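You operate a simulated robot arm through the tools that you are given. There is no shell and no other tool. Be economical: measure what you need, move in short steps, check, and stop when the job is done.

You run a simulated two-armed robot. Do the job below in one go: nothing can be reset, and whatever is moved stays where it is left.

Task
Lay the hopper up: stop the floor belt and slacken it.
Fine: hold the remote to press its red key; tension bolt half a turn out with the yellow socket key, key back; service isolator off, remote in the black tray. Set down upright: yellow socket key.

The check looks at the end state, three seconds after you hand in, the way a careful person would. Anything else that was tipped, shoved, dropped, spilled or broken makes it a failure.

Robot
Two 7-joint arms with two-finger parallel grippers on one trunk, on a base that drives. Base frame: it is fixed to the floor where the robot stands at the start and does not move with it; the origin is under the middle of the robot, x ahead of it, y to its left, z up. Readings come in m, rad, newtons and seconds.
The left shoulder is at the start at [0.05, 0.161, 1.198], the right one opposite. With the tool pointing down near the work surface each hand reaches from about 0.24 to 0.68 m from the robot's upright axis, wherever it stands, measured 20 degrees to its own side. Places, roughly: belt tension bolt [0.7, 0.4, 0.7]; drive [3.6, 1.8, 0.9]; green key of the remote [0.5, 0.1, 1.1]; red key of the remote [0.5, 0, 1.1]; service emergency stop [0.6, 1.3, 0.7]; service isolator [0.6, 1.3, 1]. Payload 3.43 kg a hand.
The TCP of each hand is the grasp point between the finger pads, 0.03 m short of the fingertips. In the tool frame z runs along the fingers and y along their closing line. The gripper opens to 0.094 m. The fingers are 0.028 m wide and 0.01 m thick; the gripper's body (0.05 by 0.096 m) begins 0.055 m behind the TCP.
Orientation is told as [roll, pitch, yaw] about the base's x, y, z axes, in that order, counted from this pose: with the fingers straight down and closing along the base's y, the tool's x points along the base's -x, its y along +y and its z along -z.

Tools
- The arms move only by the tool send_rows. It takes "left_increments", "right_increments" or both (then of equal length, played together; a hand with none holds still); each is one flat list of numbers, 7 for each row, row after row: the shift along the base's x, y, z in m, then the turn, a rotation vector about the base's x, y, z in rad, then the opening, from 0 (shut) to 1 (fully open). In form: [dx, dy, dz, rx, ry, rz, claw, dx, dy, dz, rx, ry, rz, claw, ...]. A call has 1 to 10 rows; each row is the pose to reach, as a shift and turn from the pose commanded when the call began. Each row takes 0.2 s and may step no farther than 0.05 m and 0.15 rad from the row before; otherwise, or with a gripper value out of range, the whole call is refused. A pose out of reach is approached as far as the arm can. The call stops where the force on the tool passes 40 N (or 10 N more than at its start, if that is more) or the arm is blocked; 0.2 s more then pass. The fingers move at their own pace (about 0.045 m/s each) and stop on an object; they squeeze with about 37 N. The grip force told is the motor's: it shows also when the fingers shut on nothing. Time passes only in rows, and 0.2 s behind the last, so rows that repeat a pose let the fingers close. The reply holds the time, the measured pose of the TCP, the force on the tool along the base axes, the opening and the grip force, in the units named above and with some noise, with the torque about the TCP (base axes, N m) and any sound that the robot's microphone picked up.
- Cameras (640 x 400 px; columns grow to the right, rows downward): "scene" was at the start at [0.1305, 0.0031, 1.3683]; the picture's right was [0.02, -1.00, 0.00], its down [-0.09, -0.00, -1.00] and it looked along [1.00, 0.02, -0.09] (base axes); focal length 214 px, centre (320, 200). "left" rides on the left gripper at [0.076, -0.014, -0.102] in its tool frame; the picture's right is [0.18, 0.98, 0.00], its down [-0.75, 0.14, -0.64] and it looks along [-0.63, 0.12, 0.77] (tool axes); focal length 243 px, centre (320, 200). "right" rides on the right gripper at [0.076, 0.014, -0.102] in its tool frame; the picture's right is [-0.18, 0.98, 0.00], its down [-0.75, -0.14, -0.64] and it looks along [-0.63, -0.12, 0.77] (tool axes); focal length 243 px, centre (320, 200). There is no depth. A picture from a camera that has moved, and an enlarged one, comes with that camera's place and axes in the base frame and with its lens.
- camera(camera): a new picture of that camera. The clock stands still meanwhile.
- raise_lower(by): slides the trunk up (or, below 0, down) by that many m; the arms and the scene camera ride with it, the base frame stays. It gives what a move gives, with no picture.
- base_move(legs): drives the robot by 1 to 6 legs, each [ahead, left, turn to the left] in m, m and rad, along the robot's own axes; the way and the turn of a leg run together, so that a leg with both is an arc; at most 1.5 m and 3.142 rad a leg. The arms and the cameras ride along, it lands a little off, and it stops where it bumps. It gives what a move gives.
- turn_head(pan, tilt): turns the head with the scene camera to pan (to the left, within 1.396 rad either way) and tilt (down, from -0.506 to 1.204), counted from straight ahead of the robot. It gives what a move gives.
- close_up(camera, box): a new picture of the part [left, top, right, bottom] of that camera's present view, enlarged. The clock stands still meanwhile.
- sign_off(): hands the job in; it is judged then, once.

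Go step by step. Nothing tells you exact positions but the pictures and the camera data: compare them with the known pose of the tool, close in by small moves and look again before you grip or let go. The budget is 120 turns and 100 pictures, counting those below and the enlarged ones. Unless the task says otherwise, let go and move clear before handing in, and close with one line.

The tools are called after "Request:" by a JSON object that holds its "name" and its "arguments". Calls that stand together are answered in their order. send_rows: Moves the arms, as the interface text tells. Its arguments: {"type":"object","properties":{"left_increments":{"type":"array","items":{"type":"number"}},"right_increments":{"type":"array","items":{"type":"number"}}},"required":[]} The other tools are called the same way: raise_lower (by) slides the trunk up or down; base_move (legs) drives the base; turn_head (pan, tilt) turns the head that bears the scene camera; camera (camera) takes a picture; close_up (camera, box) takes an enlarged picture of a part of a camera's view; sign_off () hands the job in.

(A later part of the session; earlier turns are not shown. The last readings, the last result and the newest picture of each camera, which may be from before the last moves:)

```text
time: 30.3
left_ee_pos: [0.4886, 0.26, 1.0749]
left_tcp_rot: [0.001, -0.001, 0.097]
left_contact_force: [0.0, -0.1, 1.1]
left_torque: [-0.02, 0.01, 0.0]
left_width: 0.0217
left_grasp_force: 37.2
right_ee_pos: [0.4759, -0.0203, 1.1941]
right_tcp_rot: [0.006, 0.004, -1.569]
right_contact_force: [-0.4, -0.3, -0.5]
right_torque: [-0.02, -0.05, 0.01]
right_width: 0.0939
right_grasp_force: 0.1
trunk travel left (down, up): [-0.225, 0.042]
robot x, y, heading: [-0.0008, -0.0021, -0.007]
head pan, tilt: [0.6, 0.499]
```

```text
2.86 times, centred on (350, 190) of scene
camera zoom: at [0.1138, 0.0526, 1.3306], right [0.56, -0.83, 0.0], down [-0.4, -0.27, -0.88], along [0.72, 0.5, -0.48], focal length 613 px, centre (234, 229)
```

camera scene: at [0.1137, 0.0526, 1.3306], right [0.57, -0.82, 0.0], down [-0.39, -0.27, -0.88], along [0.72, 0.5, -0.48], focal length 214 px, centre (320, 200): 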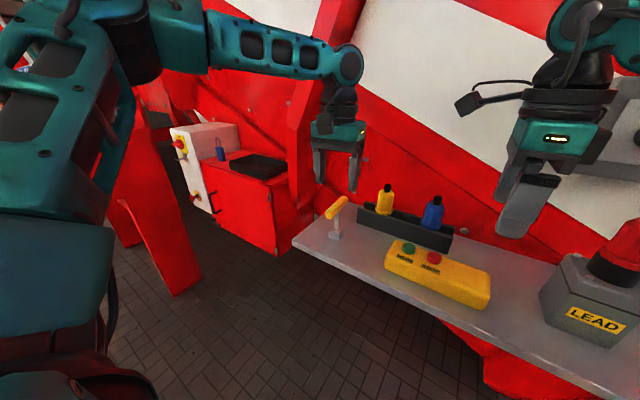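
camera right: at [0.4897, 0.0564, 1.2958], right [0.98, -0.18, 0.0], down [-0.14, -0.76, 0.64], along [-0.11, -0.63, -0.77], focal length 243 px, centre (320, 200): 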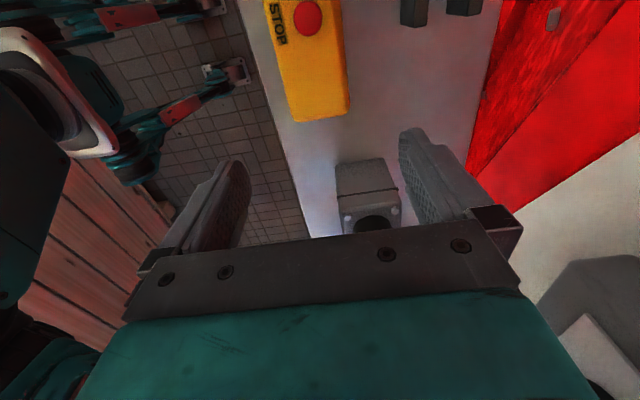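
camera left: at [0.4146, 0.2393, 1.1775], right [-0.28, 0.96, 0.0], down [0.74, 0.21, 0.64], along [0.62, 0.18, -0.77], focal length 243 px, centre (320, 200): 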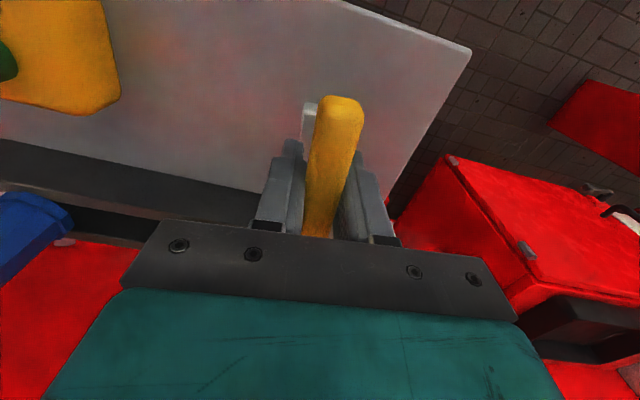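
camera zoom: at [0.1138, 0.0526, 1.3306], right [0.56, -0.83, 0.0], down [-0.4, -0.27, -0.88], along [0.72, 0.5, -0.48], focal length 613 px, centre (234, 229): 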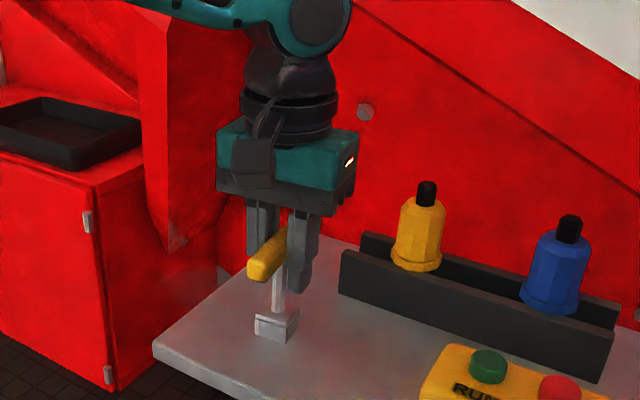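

Gripped (22 mm bar). Original key pose recorded: TCP (0.4886, 0.260, 1.075), yaw 0.097. Lifting straight up.

Request:
{"name": "send_rows", "arguments": {"left_increments": [0, 0, 0.02, 0, 0, 0, 0, 0, 0, 0.05, 0, 0, 0, 0, 0, 0, 0.09, 0, 0, 0, 0, 0, 0, 0.13, 0, 0, 0, 0]}}

Request:
{"name": "close_up", "arguments": {"camera": "scene", "box": [270, 80, 430, 260]}}

Request:
{"name": "camera", "arguments": {"camera": "left"}}

```text
time: 31.3
left_ee_pos: [0.4891, 0.2617, 1.2043]
left_tcp_rot: [0.0, 0.001, 0.098]
left_contact_force: [-0.4, -0.4, -0.8]
left_torque: [-0.01, -0.01, 0.01]
left_width: 0.022
left_grasp_force: 37.4
right_ee_pos: [0.476, -0.0195, 1.1934]
right_tcp_rot: [0.005, 0.004, -1.569]
right_contact_force: [0.3, 0.7, -0.2]
right_torque: [0.02, 0.01, -0.04]
right_width: 0.0938
right_grasp_force: 0.1
trunk travel left (down, up): [-0.225, 0.042]
robot x, y, heading: [0.0015, -0.002, 0.004]
head pan, tilt: [0.6, 0.499]
```

```text
2.22 times, centred on (350, 170) of scene
camera zoom: at [0.1136, 0.0524, 1.3306], right [0.56, -0.83, 0.0], down [-0.39, -0.27, -0.88], along [0.72, 0.5, -0.48], focal length 477 px, centre (253, 267)
```

zoom: 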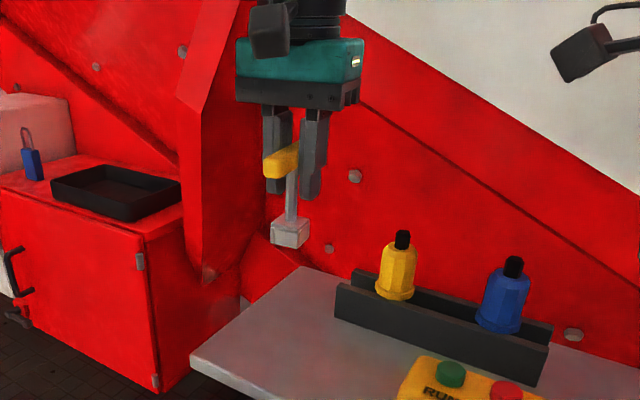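

```text
64 pictures are left
camera left: at [0.4142, 0.2406, 1.3066], right [-0.28, 0.96, 0.0], down [0.74, 0.21, 0.64], along [0.62, 0.18, -0.77], focal length 243 px, centre (320, 200)
```

left: 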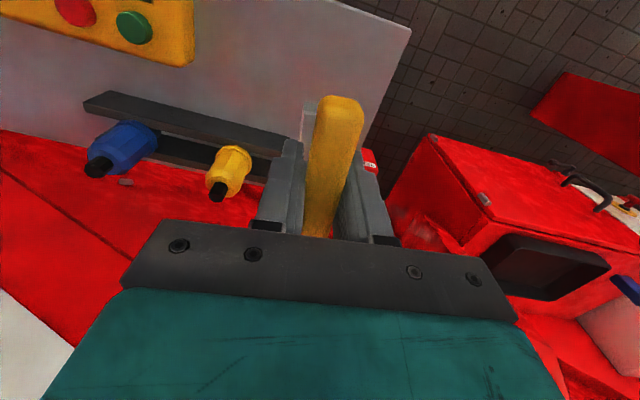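

The key came free; its socket bottom is about 0.085 below the TCP. I raise both hands a little, pull the right one back, then drive left and a bit ahead toward the tension bolt (~(0.69, 0.435, 0.7)).

Request:
{"name": "send_rows", "arguments": {"right_increments": [-0.03, -0.02, 0.03, 0, 0, 0, 1, -0.06, -0.04, 0.06, 0, 0, 0, 1, -0.09, -0.06, 0.06, 0, 0, 0, 1, -0.12, -0.08, 0.06, 0, 0, 0, 1], "left_increments": [0, 0, 0.01, 0, 0, 0, 0, 0, 0, 0.02, 0, 0, 0, 0, 0, 0, 0.03, 0, 0, 0, 0, 0, 0, 0.04, 0, 0, 0, 0]}}

Request:
{"name": "base_move", "arguments": {"legs": [[0, 0.17, 0], [0.1, 0, 0]]}}

Request:
{"name": "camera", "arguments": {"camera": "left"}}

Request:
{"name": "camera", "arguments": {"camera": "scene"}}

```text
time: 32.3
left_ee_pos: [0.4873, 0.2598, 1.2448]
left_tcp_rot: [0.0, -0.001, 0.097]
left_contact_force: [0.7, -0.2, -0.7]
left_torque: [-0.01, -0.02, -0.03]
left_width: 0.0216
left_grasp_force: 37.2
right_ee_pos: [0.3529, -0.099, 1.2523]
right_tcp_rot: [0.005, 0.006, -1.57]
right_contact_force: [-0.1, 0.3, 0.6]
right_torque: [0.07, -0.04, -0.02]
right_width: 0.0939
right_grasp_force: 0.1
trunk travel left (down, up): [-0.225, 0.042]
robot x, y, heading: [-0.0012, -0.002, 0.001]
head pan, tilt: [0.6, 0.499]
```

```text
time: 34.3
left_ee_pos: [0.5269, 0.4272, 1.2469]
left_tcp_rot: [0.002, 0.028, 0.08]
left_contact_force: [-7.4, 1.9, 0.4]
left_torque: [-0.12, -0.54, -0.01]
left_width: 0.022
left_grasp_force: 37.3
right_ee_pos: [0.4034, 0.0708, 1.2531]
right_tcp_rot: [0.005, 0.005, -1.571]
right_contact_force: [-0.2, 0.2, 0.8]
right_torque: [-0.02, -0.01, 0.0]
right_width: 0.094
right_grasp_force: 0.1
trunk travel left (down, up): [-0.225, 0.042]
robot x, y, heading: [0.0456, 0.1688, -0.001]
head pan, tilt: [0.6, 0.499]
stopped in leg 2: the force on the tool passed its limit (the readings are from after the stop); the commanded pose is now the measured one
```

```text
63 pictures are left
camera left: at [0.4551, 0.4083, 1.3511], right [-0.26, 0.96, 0.01], down [0.76, 0.2, 0.62], along [0.6, 0.17, -0.78], focal length 243 px, centre (320, 200)
```

left: 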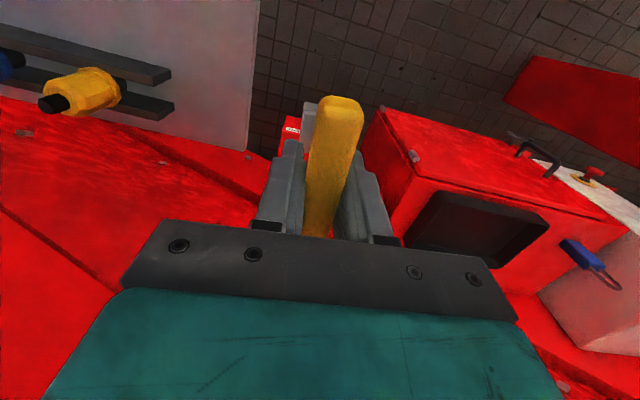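

```text
62 pictures are left
camera scene: at [0.161, 0.2217, 1.3308], right [0.56, -0.83, 0.0], down [-0.39, -0.27, -0.88], along [0.73, 0.5, -0.48], focal length 214 px, centre (320, 200)
```

scene: 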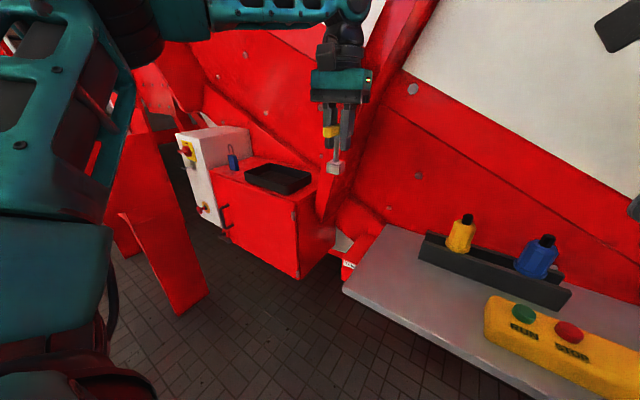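

The hand bumped the slanted red rib overhead (around x≈0.55 at z≈1.3). I back off and lower the trunk so that the hand goes beneath it.

Request:
{"name": "base_move", "arguments": {"legs": [[-0.12, 0, 0]]}}

Request:
{"name": "turn_head", "arguments": {"pan": 0.35, "tilt": 0.4}}

Request:
{"name": "camera", "arguments": {"camera": "scene"}}

Request:
{"name": "camera", "arguments": {"camera": "left"}}

```text
time: 35.6
left_ee_pos: [0.4115, 0.427, 1.2455]
left_tcp_rot: [0.003, 0.027, 0.085]
left_contact_force: [-0.3, 0.6, -1.2]
left_torque: [-0.01, -0.02, -0.02]
left_width: 0.0221
left_grasp_force: 36.9
right_ee_pos: [0.2866, 0.0708, 1.2526]
right_tcp_rot: [0.003, 0.004, -1.571]
right_contact_force: [-0.1, -0.5, 0.5]
right_torque: [-0.04, 0.01, 0.02]
right_width: 0.0941
right_grasp_force: 0.0
trunk travel left (down, up): [-0.225, 0.042]
robot x, y, heading: [-0.0683, 0.1711, 0.004]
head pan, tilt: [0.6, 0.499]
```

```text
time: 36.3
left_ee_pos: [0.4119, 0.4287, 1.2453]
left_tcp_rot: [0.004, 0.028, 0.082]
left_contact_force: [-0.5, 0.2, -1.3]
left_torque: [-0.01, 0.01, 0.02]
left_width: 0.0219
left_grasp_force: 37.2
right_ee_pos: [0.2865, 0.0709, 1.2516]
right_tcp_rot: [0.002, 0.003, -1.572]
right_contact_force: [0.0, -0.4, -0.1]
right_torque: [0.0, 0.02, 0.02]
right_width: 0.094
right_grasp_force: 0.0
trunk travel left (down, up): [-0.225, 0.042]
robot x, y, heading: [-0.0667, 0.1677, 0.003]
head pan, tilt: [0.351, 0.4]
```

```text
61 pictures are left
camera scene: at [0.0579, 0.202, 1.3397], right [0.34, -0.94, 0.0], down [-0.37, -0.13, -0.92], along [0.86, 0.32, -0.39], focal length 214 px, centre (320, 200)
```

scene: 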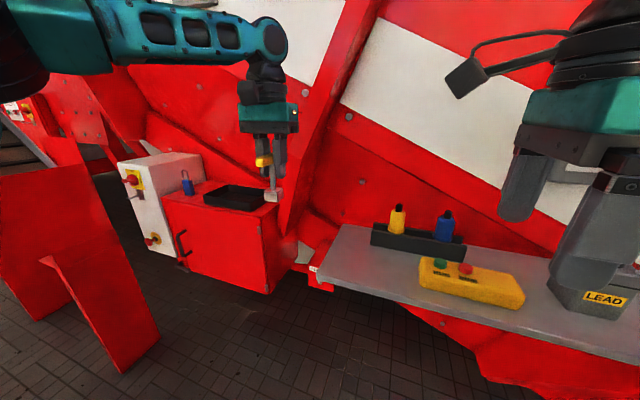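

```text
60 pictures are left
camera left: at [0.3405, 0.4082, 1.35], right [-0.27, 0.96, 0.01], down [0.76, 0.2, 0.62], along [0.6, 0.17, -0.78], focal length 243 px, centre (320, 200)
```

left: 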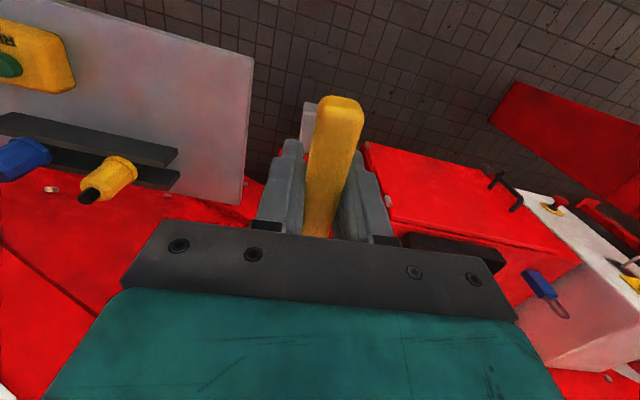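

The rib edge runs from about (0.5,0.31,1.5) to (0.745,0.61,0.84), so it is clear of the bolt if the hand stays low. I lower the trunk, shift the base right slightly, correct the hand's tilt and lower the key outside the shelf's end.

Request:
{"name": "raise_lower", "arguments": {"by": -0.13}}

Request:
{"name": "base_move", "arguments": {"legs": [[0, -0.06, 0]]}}

Request:
{"name": "send_rows", "arguments": {"left_increments": [0, 0.035, 0, 0, -0.013, 0, 0, 0, 0.07, 0, 0, -0.027, 0, 0, 0, 0.07, -0.04, 0, -0.027, 0, 0, 0, 0.07, -0.08, 0, -0.027, 0, 0, 0, 0.07, -0.12, 0, -0.027, 0, 0, 0, 0.07, -0.16, 0, -0.027, 0, 0, 0, 0.07, -0.2, 0, -0.027, 0, 0], "right_increments": [0, 0, 0.03, 0, 0, 0, 1, 0, 0, 0.06, 0, 0, 0, 1, 0, 0, 0.09, 0, 0, 0, 1, 0, 0, 0.12, 0, 0, 0, 1, 0, 0, 0.15, 0, 0, 0, 1, 0, 0, 0.15, 0, 0, 0, 1, 0, 0, 0.15, 0, 0, 0, 1]}}

Request:
{"name": "camera", "arguments": {"camera": "scene"}}

Request:
{"name": "camera", "arguments": {"camera": "left"}}

```text
time: 37.9
left_ee_pos: [0.411, 0.4285, 1.1149]
left_tcp_rot: [0.003, 0.026, 0.083]
left_contact_force: [-0.6, -0.6, -0.1]
left_torque: [-0.01, -0.06, 0.04]
left_width: 0.0219
left_grasp_force: 36.8
right_ee_pos: [0.2873, 0.0708, 1.1223]
right_tcp_rot: [0.003, 0.002, -1.571]
right_contact_force: [-0.4, -0.3, 0.6]
right_torque: [0.01, -0.03, -0.01]
right_width: 0.0941
right_grasp_force: 0.0
trunk travel left (down, up): [-0.095, 0.172]
robot x, y, heading: [-0.0702, 0.1726, 0.003]
head pan, tilt: [0.351, 0.4]
```

```text
time: 38.9
left_ee_pos: [0.4146, 0.3692, 1.116]
left_tcp_rot: [0.004, 0.028, 0.083]
left_contact_force: [-0.4, -0.3, -0.9]
left_torque: [0.01, 0.01, 0.01]
left_width: 0.0219
left_grasp_force: 36.8
right_ee_pos: [0.2877, 0.0105, 1.122]
right_tcp_rot: [0.004, 0.006, -1.571]
right_contact_force: [-0.7, 0.5, 0.0]
right_torque: [0.04, 0.0, 0.01]
right_width: 0.094
right_grasp_force: 0.0
trunk travel left (down, up): [-0.095, 0.172]
robot x, y, heading: [-0.0665, 0.105, -0.0]
head pan, tilt: [0.351, 0.4]
```

```text
time: 40.5
left_ee_pos: [0.4129, 0.4409, 0.9155]
left_tcp_rot: [0.001, -0.001, 0.083]
left_contact_force: [-0.6, 0.8, -0.7]
left_torque: [-0.04, -0.02, -0.01]
left_width: 0.0215
left_grasp_force: 36.9
right_ee_pos: [0.2875, 0.0096, 1.2704]
right_tcp_rot: [0.004, 0.003, -1.571]
right_contact_force: [0.0, 0.3, 0.3]
right_torque: [0.0, -0.02, -0.02]
right_width: 0.0937
right_grasp_force: 0.0
trunk travel left (down, up): [-0.095, 0.172]
robot x, y, heading: [-0.0644, 0.1104, -0.004]
head pan, tilt: [0.351, 0.4]
```

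```text
59 pictures are left
camera scene: at [0.058, 0.1432, 1.2097], right [0.34, -0.94, 0.0], down [-0.37, -0.13, -0.92], along [0.86, 0.32, -0.39], focal length 214 px, centre (320, 200)
```

scene: 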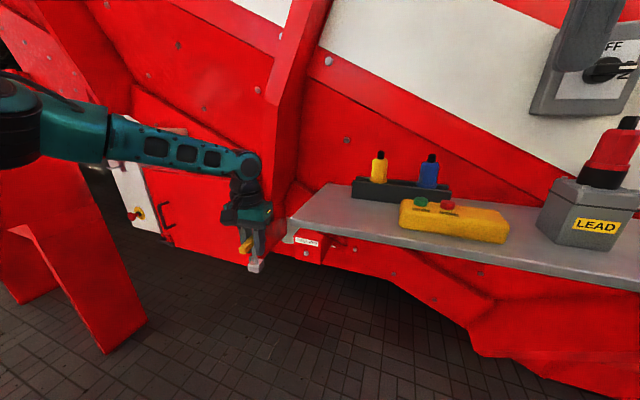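

```text
58 pictures are left
camera left: at [0.3376, 0.4206, 1.0172], right [-0.27, 0.96, 0.0], down [0.74, 0.2, 0.64], along [0.62, 0.17, -0.77], focal length 243 px, centre (320, 200)
```

left: 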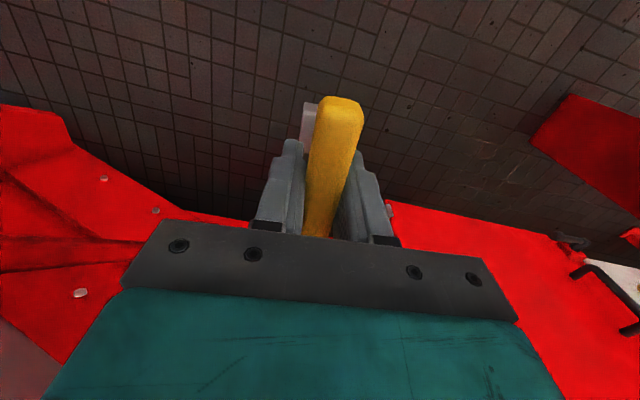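

The key is below shelf height beside its end. Enlarging the tension post.

Request:
{"name": "close_up", "arguments": {"camera": "scene", "box": [220, 180, 360, 280]}}

```text
4.00 times, centred on (290, 230) of scene
camera zoom: at [0.058, 0.1432, 1.2097], right [0.34, -0.94, 0.0], down [-0.37, -0.13, -0.92], along [0.86, 0.32, -0.39], focal length 858 px, centre (440, 80)
```

zoom: 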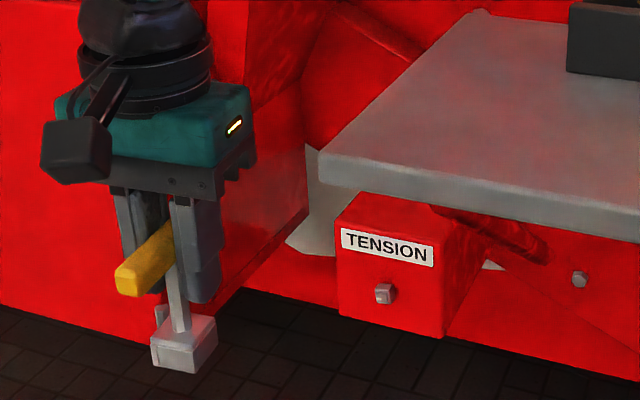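

The tension bolt is on the front face of the block, so the key must be held horizontally, fingers pointing ahead. I straighten the yaw, then pitch the hand 90° while moving it a bit forward.

Request:
{"name": "send_rows", "arguments": {"left_increments": [0.02, 0, 0, 0, 0, -0.04, 0, 0.04, 0, 0, 0, 0, -0.083, 0]}}

Request:
{"name": "send_rows", "arguments": {"left_increments": [0.01, 0, 0, 0, -0.14, 0, 0, 0.02, 0, 0, 0, -0.28, 0, 0, 0.03, 0, 0, 0, -0.42, 0, 0, 0.04, 0, 0, 0, -0.56, 0, 0, 0.05, 0, 0, 0, -0.7, 0, 0, 0.06, 0, -0.01, 0, -0.84, 0, 0, 0.07, 0, -0.02, 0, -0.98, 0, 0, 0.08, 0, -0.03, 0, -1.12, 0, 0, 0.085, 0, -0.04, 0, -1.26, 0, 0, 0.085, 0, -0.05, 0, -1.4, 0, 0]}}

Request:
{"name": "camera", "arguments": {"camera": "scene"}}

Request:
{"name": "camera", "arguments": {"camera": "left"}}

```text
time: 41.1
left_ee_pos: [0.4545, 0.4405, 0.9156]
left_tcp_rot: [-0.002, 0.003, -0.001]
left_contact_force: [0.6, -0.5, -0.7]
left_torque: [0.0, 0.03, -0.02]
left_width: 0.022
left_grasp_force: 37.2
right_ee_pos: [0.2877, 0.0091, 1.2707]
right_tcp_rot: [0.002, 0.004, -1.57]
right_contact_force: [0.2, -0.3, -1.2]
right_torque: [-0.03, -0.03, 0.01]
right_width: 0.0939
right_grasp_force: 0.1
trunk travel left (down, up): [-0.095, 0.172]
robot x, y, heading: [-0.0653, 0.1082, -0.001]
head pan, tilt: [0.351, 0.4]
```

```text
time: 43.3
left_ee_pos: [0.5374, 0.4378, 0.8669]
left_tcp_rot: [0.014, -1.4, -0.014]
left_contact_force: [0.0, -0.5, -1.1]
left_torque: [0.0, -0.01, 0.0]
left_width: 0.0216
left_grasp_force: 36.8
right_ee_pos: [0.2881, 0.0085, 1.2702]
right_tcp_rot: [0.001, 0.005, -1.571]
right_contact_force: [0.8, 0.3, 0.0]
right_torque: [0.02, -0.01, -0.01]
right_width: 0.0941
right_grasp_force: 0.0
trunk travel left (down, up): [-0.095, 0.172]
robot x, y, heading: [-0.0705, 0.1138, 0.0]
head pan, tilt: [0.351, 0.4]
```

```text
56 pictures are left
camera scene: at [0.0582, 0.1423, 1.2097], right [0.34, -0.94, 0.0], down [-0.37, -0.13, -0.92], along [0.86, 0.32, -0.39], focal length 214 px, centre (320, 200)
```

scene: 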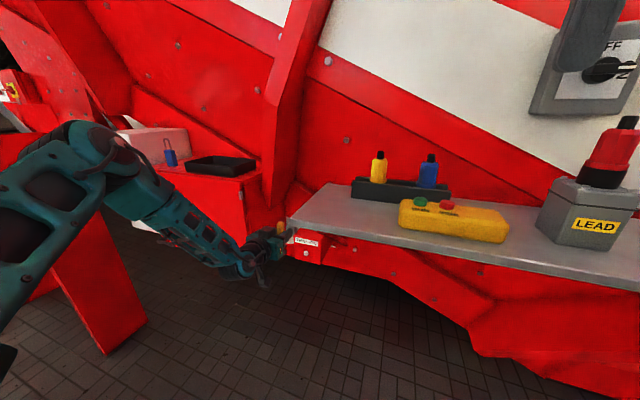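

```text
55 pictures are left
camera left: at [0.4227, 0.4244, 0.8077], right [-0.03, 0.98, -0.18], down [-0.5, 0.14, 0.85], along [0.86, 0.12, 0.49], focal length 243 px, centre (320, 200)
```

left: 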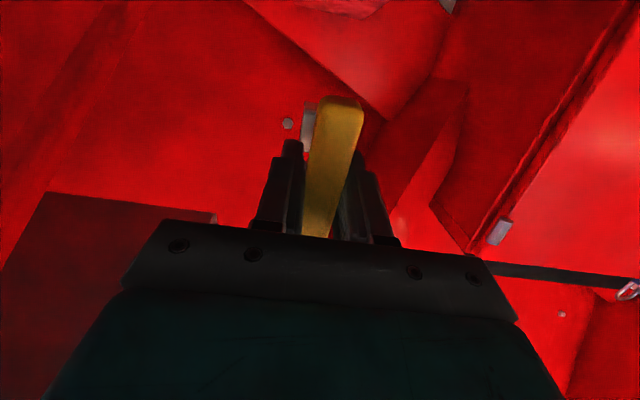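

Hand is pitched forward. Enlarging the post again from here to see bolt and key.

Request:
{"name": "turn_head", "arguments": {"pan": 0.7, "tilt": 0.65}}

Request:
{"name": "send_rows", "arguments": {"left_increments": [0, 0, -0.04, 0, -0.085, 0, 0, 0, 0, -0.08, 0, -0.171, 0, 0, 0, 0, -0.12, 0, -0.171, 0, 0, 0, 0, -0.155, 0, -0.171, 0, 0]}}

Request:
{"name": "camera", "arguments": {"camera": "left"}}

Request:
{"name": "camera", "arguments": {"camera": "scene"}}

```text
time: 44.1
left_ee_pos: [0.5375, 0.4385, 0.8662]
left_tcp_rot: [-0.002, -1.4, 0.005]
left_contact_force: [1.0, -1.4, -1.2]
left_torque: [0.01, 0.02, 0.03]
left_width: 0.0217
left_grasp_force: 36.8
right_ee_pos: [0.2887, 0.0085, 1.2707]
right_tcp_rot: [0.003, 0.002, -1.571]
right_contact_force: [0.3, -0.2, -0.3]
right_torque: [-0.03, 0.01, -0.01]
right_width: 0.0941
right_grasp_force: 0.0
trunk travel left (down, up): [-0.095, 0.172]
robot x, y, heading: [-0.0687, 0.1103, -0.002]
head pan, tilt: [0.7, 0.649]
```

```text
time: 45.1
left_ee_pos: [0.497, 0.4551, 0.8724]
left_tcp_rot: [-0.542, -1.569, 0.54]
left_contact_force: [0.0, 0.2, -1.9]
left_torque: [0.0, -0.01, 0.01]
left_width: 0.0219
left_grasp_force: 37.0
left hand out of reach, approached as far as the arm can: row 1, 2, 3, 4
right_ee_pos: [0.2875, 0.0085, 1.2693]
right_tcp_rot: [0.004, 0.004, -1.571]
right_contact_force: [0.3, 0.7, 0.3]
right_torque: [0.02, 0.01, 0.02]
right_width: 0.0939
right_grasp_force: 0.0
trunk travel left (down, up): [-0.095, 0.172]
robot x, y, heading: [-0.0669, 0.1042, 0.004]
head pan, tilt: [0.7, 0.649]
```

```text
54 pictures are left
camera left: at [0.3951, 0.4416, 0.7955], right [0.0, 0.98, -0.19], down [-0.64, 0.14, 0.75], along [0.77, 0.12, 0.63], focal length 243 px, centre (320, 200)
```

left: 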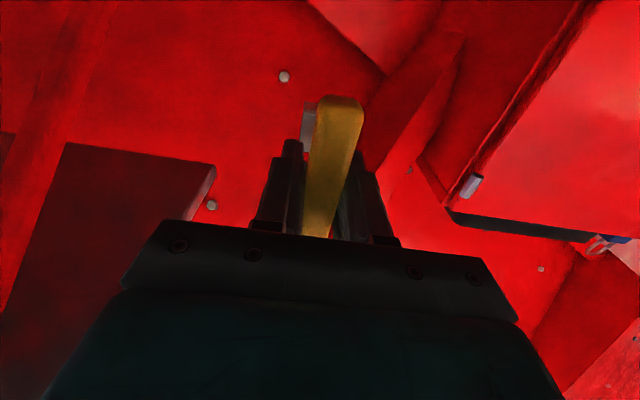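

```text
53 pictures are left
camera scene: at [0.0373, 0.167, 1.1872], right [0.64, -0.76, 0.0], down [-0.46, -0.39, -0.8], along [0.61, 0.51, -0.6], focal length 214 px, centre (320, 200)
```

scene: 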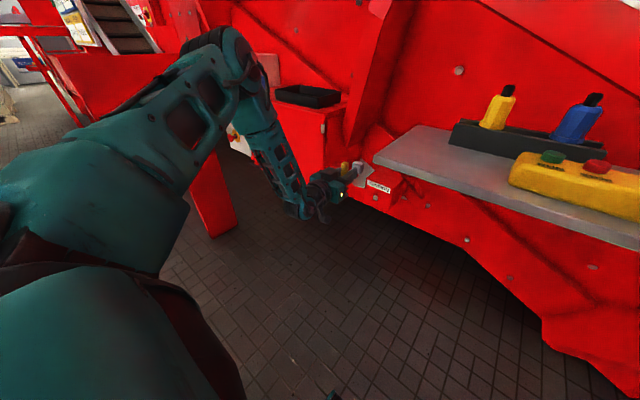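

The arm is at a limit at this height, so I lower the trunk the rest of the way and move the base back a bit so the arm is less folded.

Request:
{"name": "raise_lower", "arguments": {"by": -0.095}}

Request:
{"name": "base_move", "arguments": {"legs": [[-0.08, 0, 0]]}}

Request:
{"name": "send_rows", "arguments": {"left_increments": [0.03, 0, -0.02, 0, 0, 0, 0, 0.06, 0, -0.04, 0, 0, 0, 0, 0.09, 0, -0.06, 0, 0, 0, 0]}}

Request:
{"name": "turn_head", "arguments": {"pan": 0.5, "tilt": 0.45}}

Request:
{"name": "camera", "arguments": {"camera": "scene"}}

```text
time: 46.4
left_ee_pos: [0.4982, 0.4567, 0.7774]
left_tcp_rot: [-0.531, -1.57, 0.533]
left_contact_force: [0.5, 0.2, -0.8]
left_torque: [-0.01, 0.04, -0.01]
left_width: 0.0218
left_grasp_force: 37.4
right_ee_pos: [0.2885, 0.009, 1.1755]
right_tcp_rot: [0.004, 0.003, -1.572]
right_contact_force: [0.6, 0.0, -0.1]
right_torque: [-0.03, -0.01, -0.01]
right_width: 0.094
right_grasp_force: 0.1
trunk travel left (down, up): [0.0, 0.267]
robot x, y, heading: [-0.0696, 0.1085, 0.002]
head pan, tilt: [0.7, 0.649]
```

```text
time: 47.5
left_ee_pos: [0.4184, 0.4558, 0.7775]
left_tcp_rot: [-0.578, -1.568, 0.578]
left_contact_force: [-0.7, 0.3, -0.9]
left_torque: [0.0, 0.0, 0.02]
left_width: 0.0219
left_grasp_force: 37.1
right_ee_pos: [0.2057, 0.0085, 1.1757]
right_tcp_rot: [0.003, 0.002, -1.571]
right_contact_force: [0.4, 1.1, 0.6]
right_torque: [-0.04, -0.01, 0.03]
right_width: 0.0939
right_grasp_force: 0.0
trunk travel left (down, up): [0.0, 0.267]
robot x, y, heading: [-0.148, 0.1097, 0.002]
head pan, tilt: [0.7, 0.649]
```

```text
time: 48.3
left_ee_pos: [0.4592, 0.4638, 0.7915]
left_tcp_rot: [-0.434, -1.567, 0.435]
left_contact_force: [-0.1, 0.6, -1.5]
left_torque: [0.0, 0.02, 0.04]
left_width: 0.0217
left_grasp_force: 36.8
left hand out of reach, approached as far as the arm can: row 1, 2, 3
right_ee_pos: [0.2063, 0.0089, 1.1759]
right_tcp_rot: [0.002, 0.002, -1.571]
right_contact_force: [-0.7, -0.1, 0.2]
right_torque: [0.01, -0.03, 0.01]
right_width: 0.0938
right_grasp_force: 0.0
trunk travel left (down, up): [0.0, 0.267]
robot x, y, heading: [-0.1486, 0.1112, 0.001]
head pan, tilt: [0.7, 0.649]
```

```text
time: 49.0
left_ee_pos: [0.4599, 0.4652, 0.7914]
left_tcp_rot: [-0.363, -1.567, 0.366]
left_contact_force: [0.5, -0.2, -1.3]
left_torque: [-0.03, 0.03, 0.03]
left_width: 0.0218
left_grasp_force: 36.9
right_ee_pos: [0.2071, 0.0101, 1.1755]
right_tcp_rot: [0.003, 0.003, -1.57]
right_contact_force: [0.1, 0.8, -0.1]
right_torque: [-0.01, 0.02, 0.0]
right_width: 0.0939
right_grasp_force: 0.1
trunk travel left (down, up): [0.0, 0.267]
robot x, y, heading: [-0.1509, 0.1144, -0.001]
head pan, tilt: [0.499, 0.45]
```

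```text
52 pictures are left
camera scene: at [-0.0295, 0.1552, 1.11], right [0.48, -0.88, 0.0], down [-0.38, -0.21, -0.9], along [0.79, 0.43, -0.44], focal length 214 px, centre (320, 200)
```

scene: 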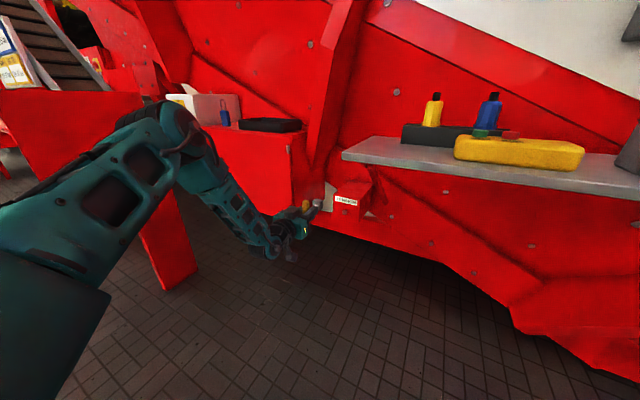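

The wrist needs a straighter arm, so I back off and shift left so that the left shoulder is behind the bolt, then reach forward.

Request:
{"name": "base_move", "arguments": {"legs": [[-0.06, 0.12, 0]]}}

Request:
{"name": "send_rows", "arguments": {"left_increments": [0.03, -0.02, 0, 0, 0, 0, 0, 0.06, -0.045, 0, 0, 0, 0, 0, 0.09, -0.07, -0.01, 0, 0, 0, 0, 0.12, -0.09, -0.03, 0, 0, 0, 0, 0.14, -0.11, -0.05, 0, 0, 0, 0]}}

Request:
{"name": "camera", "arguments": {"camera": "scene"}}

Request:
{"name": "camera", "arguments": {"camera": "left"}}

```text
time: 50.3
left_ee_pos: [0.3998, 0.5861, 0.7912]
left_tcp_rot: [-0.443, -1.567, 0.441]
left_contact_force: [-0.4, 0.2, -0.3]
left_torque: [-0.01, 0.01, -0.02]
left_width: 0.0219
left_grasp_force: 37.0
right_ee_pos: [0.1471, 0.1307, 1.1746]
right_tcp_rot: [0.004, 0.003, -1.573]
right_contact_force: [-0.3, -0.4, -0.2]
right_torque: [0.02, 0.02, 0.01]
right_width: 0.0938
right_grasp_force: 0.0
trunk travel left (down, up): [0.0, 0.267]
robot x, y, heading: [-0.2067, 0.2315, -0.003]
head pan, tilt: [0.499, 0.45]
```

```text
time: 51.5
left_ee_pos: [0.4474, 0.5229, 0.8383]
left_tcp_rot: [-0.407, -1.567, 0.405]
left_contact_force: [0.2, 0.3, -1.1]
left_torque: [0.02, 0.01, -0.02]
left_width: 0.0219
left_grasp_force: 37.1
left hand out of reach, approached as far as the arm can: row 1, 2, 3, 4, 5
right_ee_pos: [0.1476, 0.1306, 1.1755]
right_tcp_rot: [0.005, 0.006, -1.573]
right_contact_force: [-0.3, 0.6, 0.5]
right_torque: [0.01, -0.05, 0.0]
right_width: 0.0942
right_grasp_force: 0.0
trunk travel left (down, up): [0.0, 0.267]
robot x, y, heading: [-0.209, 0.2338, -0.001]
head pan, tilt: [0.499, 0.45]
```

```text
51 pictures are left
camera scene: at [-0.0885, 0.2771, 1.11], right [0.48, -0.88, 0.0], down [-0.38, -0.21, -0.9], along [0.79, 0.43, -0.44], focal length 214 px, centre (320, 200)
```

scene: 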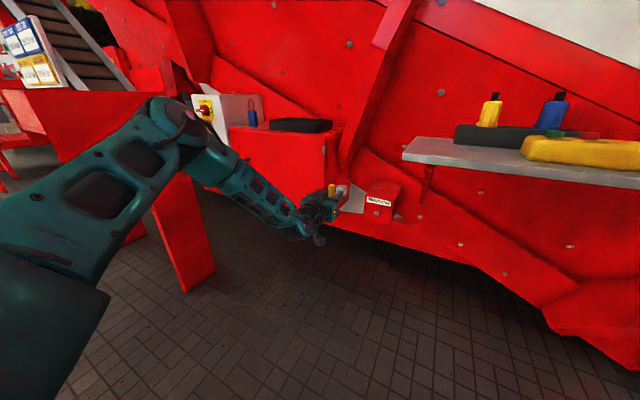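

```text
50 pictures are left
camera left: at [0.345, 0.5093, 0.7614], right [0.0, 0.98, -0.19], down [-0.64, 0.14, 0.76], along [0.77, 0.12, 0.63], focal length 243 px, centre (320, 200)
```

left: 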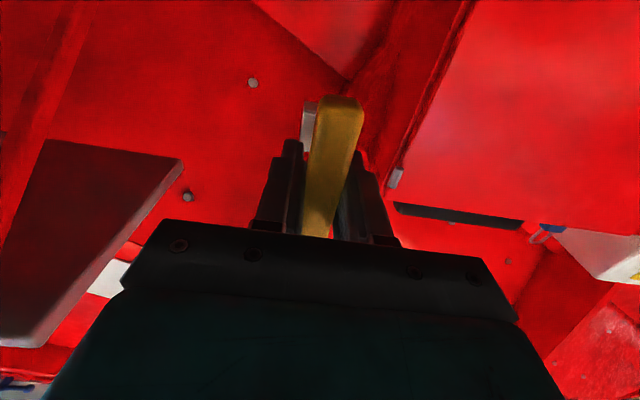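

The limit may be a wrist-roll joint rather than distance. I test by rolling the hand the loosening way (about -x) while moving toward the bolt.

Request:
{"name": "send_rows", "arguments": {"left_increments": [0, 0, 0, -0.15, 0, 0, 0, 0, 0, 0, -0.3, 0, 0, 0, 0, 0, 0, -0.45, 0, 0, 0, 0, 0, 0, -0.6, 0, 0, 0, 0.02, -0.02, -0.02, -0.75, 0, 0, 0, 0.04, -0.03, -0.04, -0.9, 0, 0, 0, 0.06, -0.05, -0.06, -1.05, 0, 0, 0, 0.07, -0.07, -0.08, -1.05, 0, 0, 0]}}

Request:
{"name": "camera", "arguments": {"camera": "scene"}}

```text
time: 53.3
left_ee_pos: [0.4394, 0.4856, 0.9653]
left_tcp_rot: [-1.565, -0.523, 1.567]
left_contact_force: [-0.2, 0.2, -1.4]
left_torque: [0.01, 0.0, 0.03]
left_width: 0.0218
left_grasp_force: 37.0
left hand out of reach, approached as far as the arm can: row 3, 4, 5, 6, 7, 8
right_ee_pos: [0.1474, 0.131, 1.1747]
right_tcp_rot: [0.002, 0.005, -1.574]
right_contact_force: [-0.8, -0.6, 0.3]
right_torque: [-0.01, 0.02, 0.0]
right_width: 0.094
right_grasp_force: 0.0
trunk travel left (down, up): [0.0, 0.267]
robot x, y, heading: [-0.2061, 0.2352, 0.002]
head pan, tilt: [0.499, 0.45]
```

```text
49 pictures are left
camera scene: at [-0.0884, 0.277, 1.11], right [0.48, -0.88, 0.0], down [-0.38, -0.21, -0.9], along [0.79, 0.43, -0.44], focal length 214 px, centre (320, 200)
```

scene: 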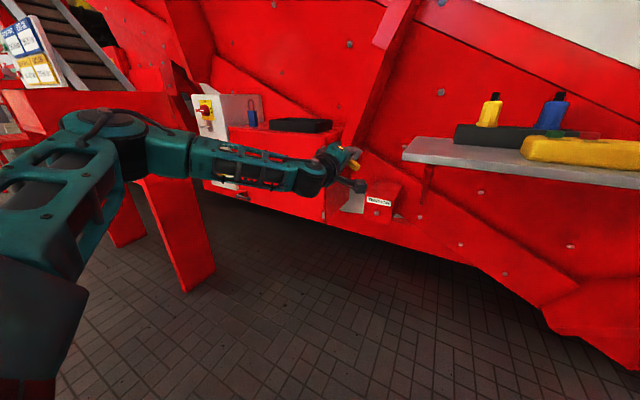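

Rolling that way made it worse, so the free range lies the other way. Rolling back and beyond.

Request:
{"name": "send_rows", "arguments": {"left_increments": [0, 0, 0, 0.15, 0, 0, 0, 0, 0, 0, 0.3, 0, 0, 0, 0, 0, 0, 0.45, 0, 0, 0, 0, 0, 0, 0.6, 0, 0, 0, 0, 0, 0, 0.75, 0, 0, 0, 0, 0, 0, 0.9, 0, 0, 0, 0, 0, 0, 1.05, 0, 0, 0, 0, 0, 0, 1.2, 0, 0, 0, 0, 0, 0, 1.35, 0, 0, 0, 0, 0, 0, 1.5, 0, 0, 0]}}

Request:
{"name": "send_rows", "arguments": {"left_increments": [0.02, 0, -0.04, 0.15, 0, 0, 0, 0.04, 0, -0.08, 0.3, 0, 0, 0, 0.06, 0, -0.12, 0.45, 0, 0, 0, 0.08, -0.01, -0.15, 0.6, 0, 0, 0, 0.1, -0.02, -0.18, 0.75, 0, 0, 0, 0.12, -0.03, -0.2, 0.9, 0, 0, 0, 0.13, -0.04, -0.22, 1.05, 0, 0, 0]}}

Request:
{"name": "camera", "arguments": {"camera": "scene"}}

```text
time: 55.5
left_ee_pos: [0.4435, 0.4844, 0.9603]
left_tcp_rot: [1.564, -1.118, -1.565]
left_contact_force: [0.4, 0.2, -1.3]
left_torque: [0.02, 0.03, 0.0]
left_width: 0.0216
left_grasp_force: 37.4
right_ee_pos: [0.1479, 0.1307, 1.1754]
right_tcp_rot: [0.004, 0.006, -1.573]
right_contact_force: [0.5, 0.3, 0.5]
right_torque: [0.01, 0.02, 0.04]
right_width: 0.094
right_grasp_force: 0.1
trunk travel left (down, up): [0.0, 0.267]
robot x, y, heading: [-0.21, 0.2323, 0.001]
head pan, tilt: [0.499, 0.45]
```

```text
time: 57.1
left_ee_pos: [0.458, 0.5014, 0.8569]
left_tcp_rot: [1.568, -0.067, -1.567]
left_contact_force: [-0.1, -0.4, -1.5]
left_torque: [0.03, 0.06, 0.02]
left_width: 0.0219
left_grasp_force: 36.8
left hand out of reach, approached as far as the arm can: row 2, 3, 4, 5, 6, 7
right_ee_pos: [0.1469, 0.1319, 1.175]
right_tcp_rot: [0.003, 0.005, -1.573]
right_contact_force: [0.2, -0.1, 0.1]
right_torque: [0.0, -0.02, -0.02]
right_width: 0.0943
right_grasp_force: 0.1
trunk travel left (down, up): [0.0, 0.267]
robot x, y, heading: [-0.2113, 0.2313, -0.004]
head pan, tilt: [0.499, 0.45]
```

```text
48 pictures are left
camera scene: at [-0.0885, 0.2771, 1.11], right [0.48, -0.88, 0.0], down [-0.38, -0.21, -0.9], along [0.79, 0.43, -0.44], focal length 214 px, centre (320, 200)
```

scene: 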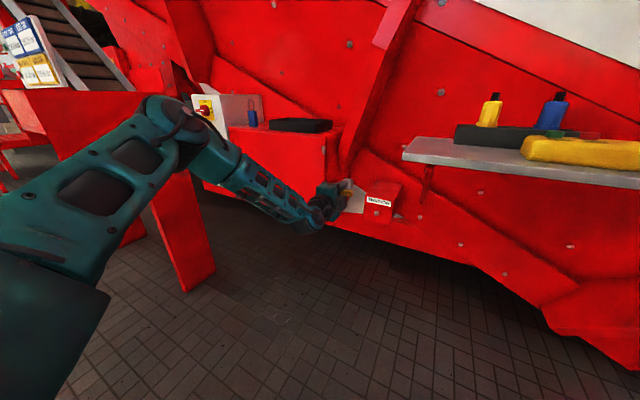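

The limit looks like shoulder-to-wrist distance, so the robot must stand closer. I pull the hand back and down, then drive ahead.

Request:
{"name": "send_rows", "arguments": {"left_increments": [-0.04, 0, -0.01, 0, 0, 0, 0, -0.08, 0, -0.03, 0, 0, 0, 0, -0.12, 0, -0.06, 0, 0, 0, 0, -0.16, 0, -0.09, 0, 0, 0, 0, -0.2, 0, -0.12, 0, 0, 0, 0, -0.24, 0, -0.14, 0, 0, 0, 0]}}

Request:
{"name": "camera", "arguments": {"camera": "scene"}}

```text
time: 58.5
left_ee_pos: [0.226, 0.5287, 0.7812]
left_tcp_rot: [1.565, -0.073, -1.569]
left_contact_force: [0.2, -0.3, -0.5]
left_torque: [-0.03, 0.02, -0.01]
left_width: 0.0216
left_grasp_force: 37.0
left hand out of reach, approached as far as the arm can: row 4, 5, 6
right_ee_pos: [0.147, 0.1307, 1.1753]
right_tcp_rot: [0.003, 0.006, -1.573]
right_contact_force: [0.0, 0.6, 0.4]
right_torque: [0.01, -0.05, -0.01]
right_width: 0.0942
right_grasp_force: 0.0
trunk travel left (down, up): [0.0, 0.267]
robot x, y, heading: [-0.2064, 0.2317, 0.001]
head pan, tilt: [0.499, 0.45]
```

```text
47 pictures are left
camera scene: at [-0.0886, 0.2771, 1.1101], right [0.48, -0.88, 0.0], down [-0.38, -0.21, -0.9], along [0.79, 0.43, -0.44], focal length 214 px, centre (320, 200)
```

scene: 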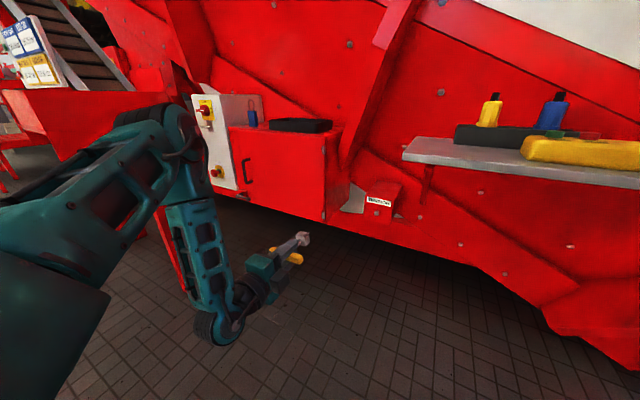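

The height is still limited with fingers straight ahead. I test whether pointing the hand more to the right (as if the robot were turned left) allows a lower height.

Request:
{"name": "send_rows", "arguments": {"left_increments": [0.02, -0.02, 0, 0, 0, -0.15, 0, 0.04, -0.04, -0.01, 0, 0, -0.3, 0, 0.06, -0.06, -0.03, 0, 0, -0.45, 0, 0.08, -0.08, -0.05, 0, 0, -0.6, 0, 0.1, -0.1, -0.07, 0, 0, -0.7, 0, 0.1, -0.1, -0.1, 0, 0, -0.7, 0]}}

Request:
{"name": "send_rows", "arguments": {"left_increments": [0, 0, -0.02, 0, 0, -0.15, 0, 0, 0, -0.04, 0, 0, -0.3, 0, 0, 0, -0.06, 0, 0, -0.3, 0, 0, 0, -0.08, 0, 0, -0.3, 0]}}

```text
time: 59.9
left_ee_pos: [0.3097, 0.4431, 0.778]
left_tcp_rot: [1.567, -0.071, -2.268]
left_contact_force: [-0.8, -0.1, -1.5]
left_torque: [0.0, 0.03, 0.0]
left_width: 0.0218
left_grasp_force: 37.1
left hand out of reach, approached as far as the arm can: row 3, 4, 5, 6
right_ee_pos: [0.1476, 0.1303, 1.1752]
right_tcp_rot: [0.004, 0.006, -1.572]
right_contact_force: [-0.5, 0.2, 0.2]
right_torque: [0.03, -0.01, -0.02]
right_width: 0.094
right_grasp_force: 0.1
trunk travel left (down, up): [0.0, 0.267]
robot x, y, heading: [-0.2053, 0.2315, 0.0]
head pan, tilt: [0.499, 0.45]
```

```text
time: 60.9
left_ee_pos: [0.2851, 0.4483, 0.7777]
left_tcp_rot: [1.568, -0.073, -2.569]
left_contact_force: [0.3, 0.0, -2.1]
left_torque: [0.03, 0.02, -0.01]
left_width: 0.0217
left_grasp_force: 37.2
left hand out of reach, approached as far as the arm can: row 1, 2, 3, 4
right_ee_pos: [0.1476, 0.13, 1.1761]
right_tcp_rot: [0.004, 0.006, -1.573]
right_contact_force: [0.0, -0.2, 0.7]
right_torque: [0.01, -0.03, 0.0]
right_width: 0.0941
right_grasp_force: 0.1
trunk travel left (down, up): [0.0, 0.267]
robot x, y, heading: [-0.2094, 0.2274, -0.001]
head pan, tilt: [0.499, 0.45]
```

Height floor seems about 0.778 with fingers horizontal here. I need the bolt's exact height, so I enlarge the block now.

Request:
{"name": "close_up", "arguments": {"camera": "scene", "box": [320, 160, 440, 240]}}

Request:
{"name": "camera", "arguments": {"camera": "left"}}

```text
5.00 times, centred on (380, 200) of scene
camera zoom: at [-0.0885, 0.2771, 1.11], right [0.48, -0.88, 0.0], down [-0.38, -0.21, -0.9], along [0.79, 0.43, -0.44], focal length 1072 px, centre (20, 200)
```

zoom: 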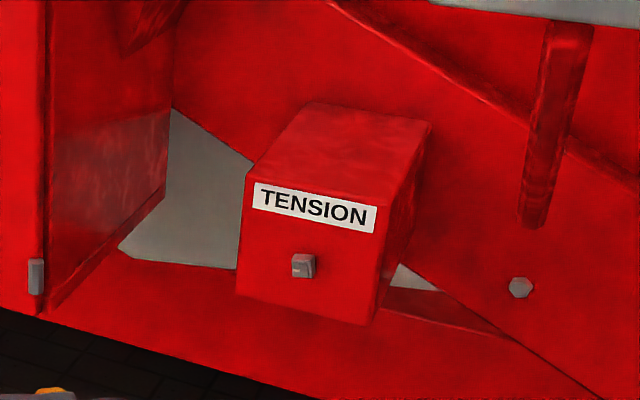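

```text
45 pictures are left
camera left: at [0.2926, 0.5756, 0.758], right [0.22, 0.14, 0.97], down [-0.97, 0.14, 0.2], along [-0.11, -0.98, 0.16], focal length 243 px, centre (320, 200)
```

left: 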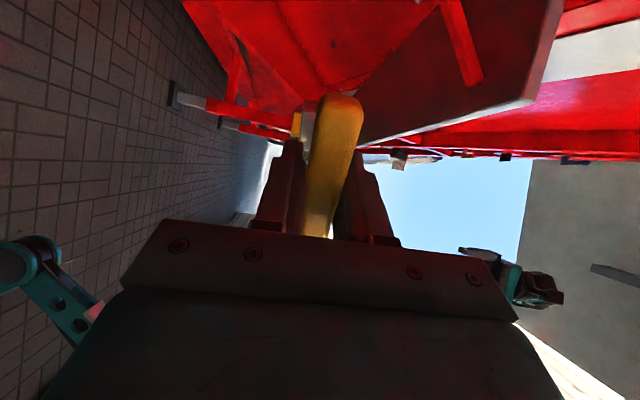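

The bolt is a square stud at about (0.688, 0.437, 0.69), facing me. By geometry the arm should get lower if the hand is further out to the left of the robot; I test that here: rotate back, move left, then down.

Request:
{"name": "send_rows", "arguments": {"left_increments": [0, 0.03, 0.01, 0, 0, 0.15, 0, 0, 0.06, 0.01, 0, 0, 0.3, 0, 0, 0.09, 0.01, 0, 0, 0.45, 0, 0, 0.12, 0.01, 0, 0, 0.6, 0, 0, 0.15, 0.01, 0, 0, 0.75, 0, 0, 0.18, 0.01, 0, 0, 0.9, 0, 0, 0.19, -0.01, 0, 0, 1.0, 0, 0, 0.19, -0.04, 0, 0, 1.0, 0, 0, 0.19, -0.07, 0, 0, 1.0, 0, 0, 0.19, -0.09, 0, 0, 1.0, 0]}}

Request:
{"name": "camera", "arguments": {"camera": "scene"}}

```text
time: 63.1
left_ee_pos: [0.2904, 0.6408, 0.7512]
left_tcp_rot: [1.569, -0.072, -1.567]
left_contact_force: [-0.3, 0.1, -1.1]
left_torque: [0.01, 0.03, -0.02]
left_width: 0.0218
left_grasp_force: 37.0
left hand out of reach, approached as far as the arm can: row 8, 9, 10
right_ee_pos: [0.1474, 0.1305, 1.1758]
right_tcp_rot: [0.002, 0.005, -1.573]
right_contact_force: [1.1, -0.5, 0.3]
right_torque: [0.03, 0.01, -0.02]
right_width: 0.094
right_grasp_force: 0.1
trunk travel left (down, up): [0.0, 0.267]
robot x, y, heading: [-0.2078, 0.2285, -0.001]
head pan, tilt: [0.499, 0.45]
```

```text
44 pictures are left
camera scene: at [-0.0886, 0.2772, 1.11], right [0.48, -0.88, 0.0], down [-0.38, -0.21, -0.9], along [0.79, 0.43, -0.44], focal length 214 px, centre (320, 200)
```

scene: 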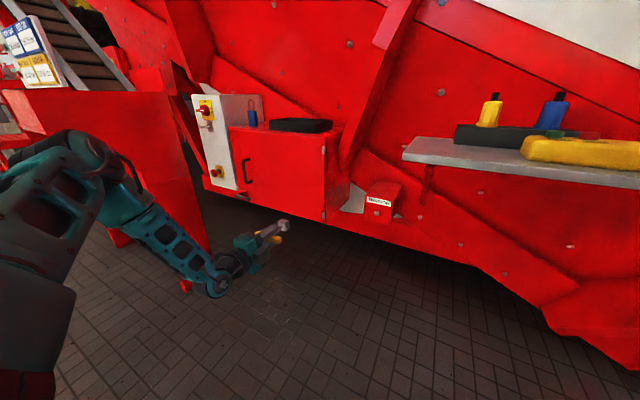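

It helps, but not enough (0.751). Better plan: put the key back on the shelf and regrip it with the hand tilted ~45° in the bar–shaft plane, so that in use the hand slopes down from above; the square stud allows two 90° strokes. First roll the hand back while raising it.

Request:
{"name": "send_rows", "arguments": {"left_increments": [0, 0, 0.03, -0.15, 0, 0, 0, 0, 0, 0.06, -0.3, 0, 0, 0, 0, 0, 0.08, -0.45, 0, 0, 0, 0, 0, 0.1, -0.6, 0, 0, 0, 0, 0, 0.1, -0.75, 0, 0, 0, 0, 0, 0.1, -0.9, 0, 0, 0, 0, 0, 0.1, -1.05, 0, 0, 0, 0, 0, 0.1, -1.2, 0, 0, 0, 0, 0, 0.1, -1.35, 0, 0, 0, 0, 0, 0.1, -1.5, 0, 0, 0]}}

Request:
{"name": "raise_lower", "arguments": {"by": 0.225}}

Request:
{"name": "send_rows", "arguments": {"left_increments": [0, -0.01, 0, 0, 0.145, 0, 0, 0, -0.02, 0, 0, 0.29, 0, 0, 0, -0.03, 0, 0, 0.435, 0, 0, 0, -0.04, 0.01, 0, 0.58, 0, 0, 0, -0.05, 0.02, 0, 0.725, 0, 0, 0, -0.06, 0.03, 0, 0.87, 0, 0, 0, -0.07, 0.04, 0, 1.015, 0, 0, 0, -0.08, 0.06, 0, 1.16, 0, 0, 0, -0.1, 0.08, 0, 1.305, 0, 0, 0, -0.12, 0.1, 0, 1.45, 0, 0]}}

```text
time: 65.3
left_ee_pos: [0.291, 0.6362, 0.8517]
left_tcp_rot: [-0.888, -1.567, 0.884]
left_contact_force: [0.1, -0.6, -1.6]
left_torque: [0.01, 0.03, -0.02]
left_width: 0.0216
left_grasp_force: 37.2
right_ee_pos: [0.1477, 0.131, 1.1758]
right_tcp_rot: [0.005, 0.003, -1.573]
right_contact_force: [0.6, -0.5, -0.9]
right_torque: [0.0, -0.01, 0.0]
right_width: 0.094
right_grasp_force: 0.0
trunk travel left (down, up): [0.0, 0.267]
robot x, y, heading: [-0.2046, 0.2323, -0.006]
head pan, tilt: [0.499, 0.45]
```

```text
time: 67.7
left_ee_pos: [0.2893, 0.6365, 1.0771]
left_tcp_rot: [-0.371, -1.566, 0.37]
left_contact_force: [1.2, 0.0, -1.0]
left_torque: [-0.01, 0.04, 0.0]
left_width: 0.0216
left_grasp_force: 37.0
right_ee_pos: [0.1481, 0.1304, 1.4001]
right_tcp_rot: [0.003, 0.006, -1.572]
right_contact_force: [-0.5, 0.9, 0.1]
right_torque: [0.02, 0.01, -0.02]
right_width: 0.094
right_grasp_force: 0.0
trunk travel left (down, up): [-0.225, 0.042]
robot x, y, heading: [-0.2088, 0.2317, -0.008]
head pan, tilt: [0.499, 0.45]
```

```text
time: 69.9
left_ee_pos: [0.2874, 0.5158, 1.1752]
left_tcp_rot: [-0.001, -0.116, 0.002]
left_contact_force: [-0.5, -0.4, -0.3]
left_torque: [0.0, 0.02, -0.02]
left_width: 0.0215
left_grasp_force: 37.5
right_ee_pos: [0.1474, 0.1294, 1.4004]
right_tcp_rot: [0.002, 0.006, -1.575]
right_contact_force: [-0.7, 0.4, -0.4]
right_torque: [0.01, 0.03, 0.0]
right_width: 0.0939
right_grasp_force: 0.1
trunk travel left (down, up): [-0.225, 0.042]
robot x, y, heading: [-0.2087, 0.2329, 0.001]
head pan, tilt: [0.499, 0.45]
```

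Hand is back to fingers-down, trunk up. Driving back to the start position.

Request:
{"name": "base_move", "arguments": {"legs": [[0, -0.23, 0], [0.209, 0, 0]]}}

Request:
{"name": "send_rows", "arguments": {"left_increments": [0, 0, 0, 0, 0.06, 0.05, 0, 0, 0, 0, 0, 0.116, 0.095, 0]}}

Request:
{"name": "camera", "arguments": {"camera": "left"}}

```text
time: 72.9
left_ee_pos: [0.4998, 0.2949, 1.175]
left_tcp_rot: [-0.003, -0.117, 0.006]
left_contact_force: [-0.4, -1.2, -0.9]
left_torque: [0.01, 0.04, 0.02]
left_width: 0.022
left_grasp_force: 36.9
right_ee_pos: [0.3593, -0.0926, 1.3994]
right_tcp_rot: [0.002, 0.003, -1.568]
right_contact_force: [0.6, -0.7, 0.5]
right_torque: [-0.02, 0.0, 0.0]
right_width: 0.0937
right_grasp_force: 0.0
trunk travel left (down, up): [-0.225, 0.042]
robot x, y, heading: [0.0039, 0.0049, 0.006]
head pan, tilt: [0.499, 0.45]
```

```text
time: 73.5
left_ee_pos: [0.4992, 0.2941, 1.1743]
left_tcp_rot: [0.003, -0.003, 0.101]
left_contact_force: [-0.2, 0.7, -0.6]
left_torque: [-0.05, 0.01, -0.02]
left_width: 0.0217
left_grasp_force: 37.4
right_ee_pos: [0.3588, -0.0929, 1.3997]
right_tcp_rot: [0.004, 0.004, -1.568]
right_contact_force: [-0.2, -0.5, -0.3]
right_torque: [-0.02, 0.01, -0.02]
right_width: 0.0942
right_grasp_force: 0.1
trunk travel left (down, up): [-0.225, 0.042]
robot x, y, heading: [0.0019, 0.0049, 0.003]
head pan, tilt: [0.499, 0.45]
```

```text
43 pictures are left
camera left: at [0.4236, 0.2724, 1.2768], right [-0.28, 0.96, 0.0], down [0.73, 0.21, 0.64], along [0.62, 0.18, -0.77], focal length 243 px, centre (320, 200)
```

left: 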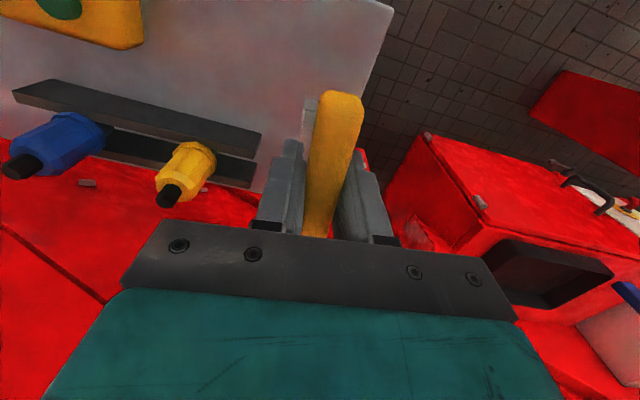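

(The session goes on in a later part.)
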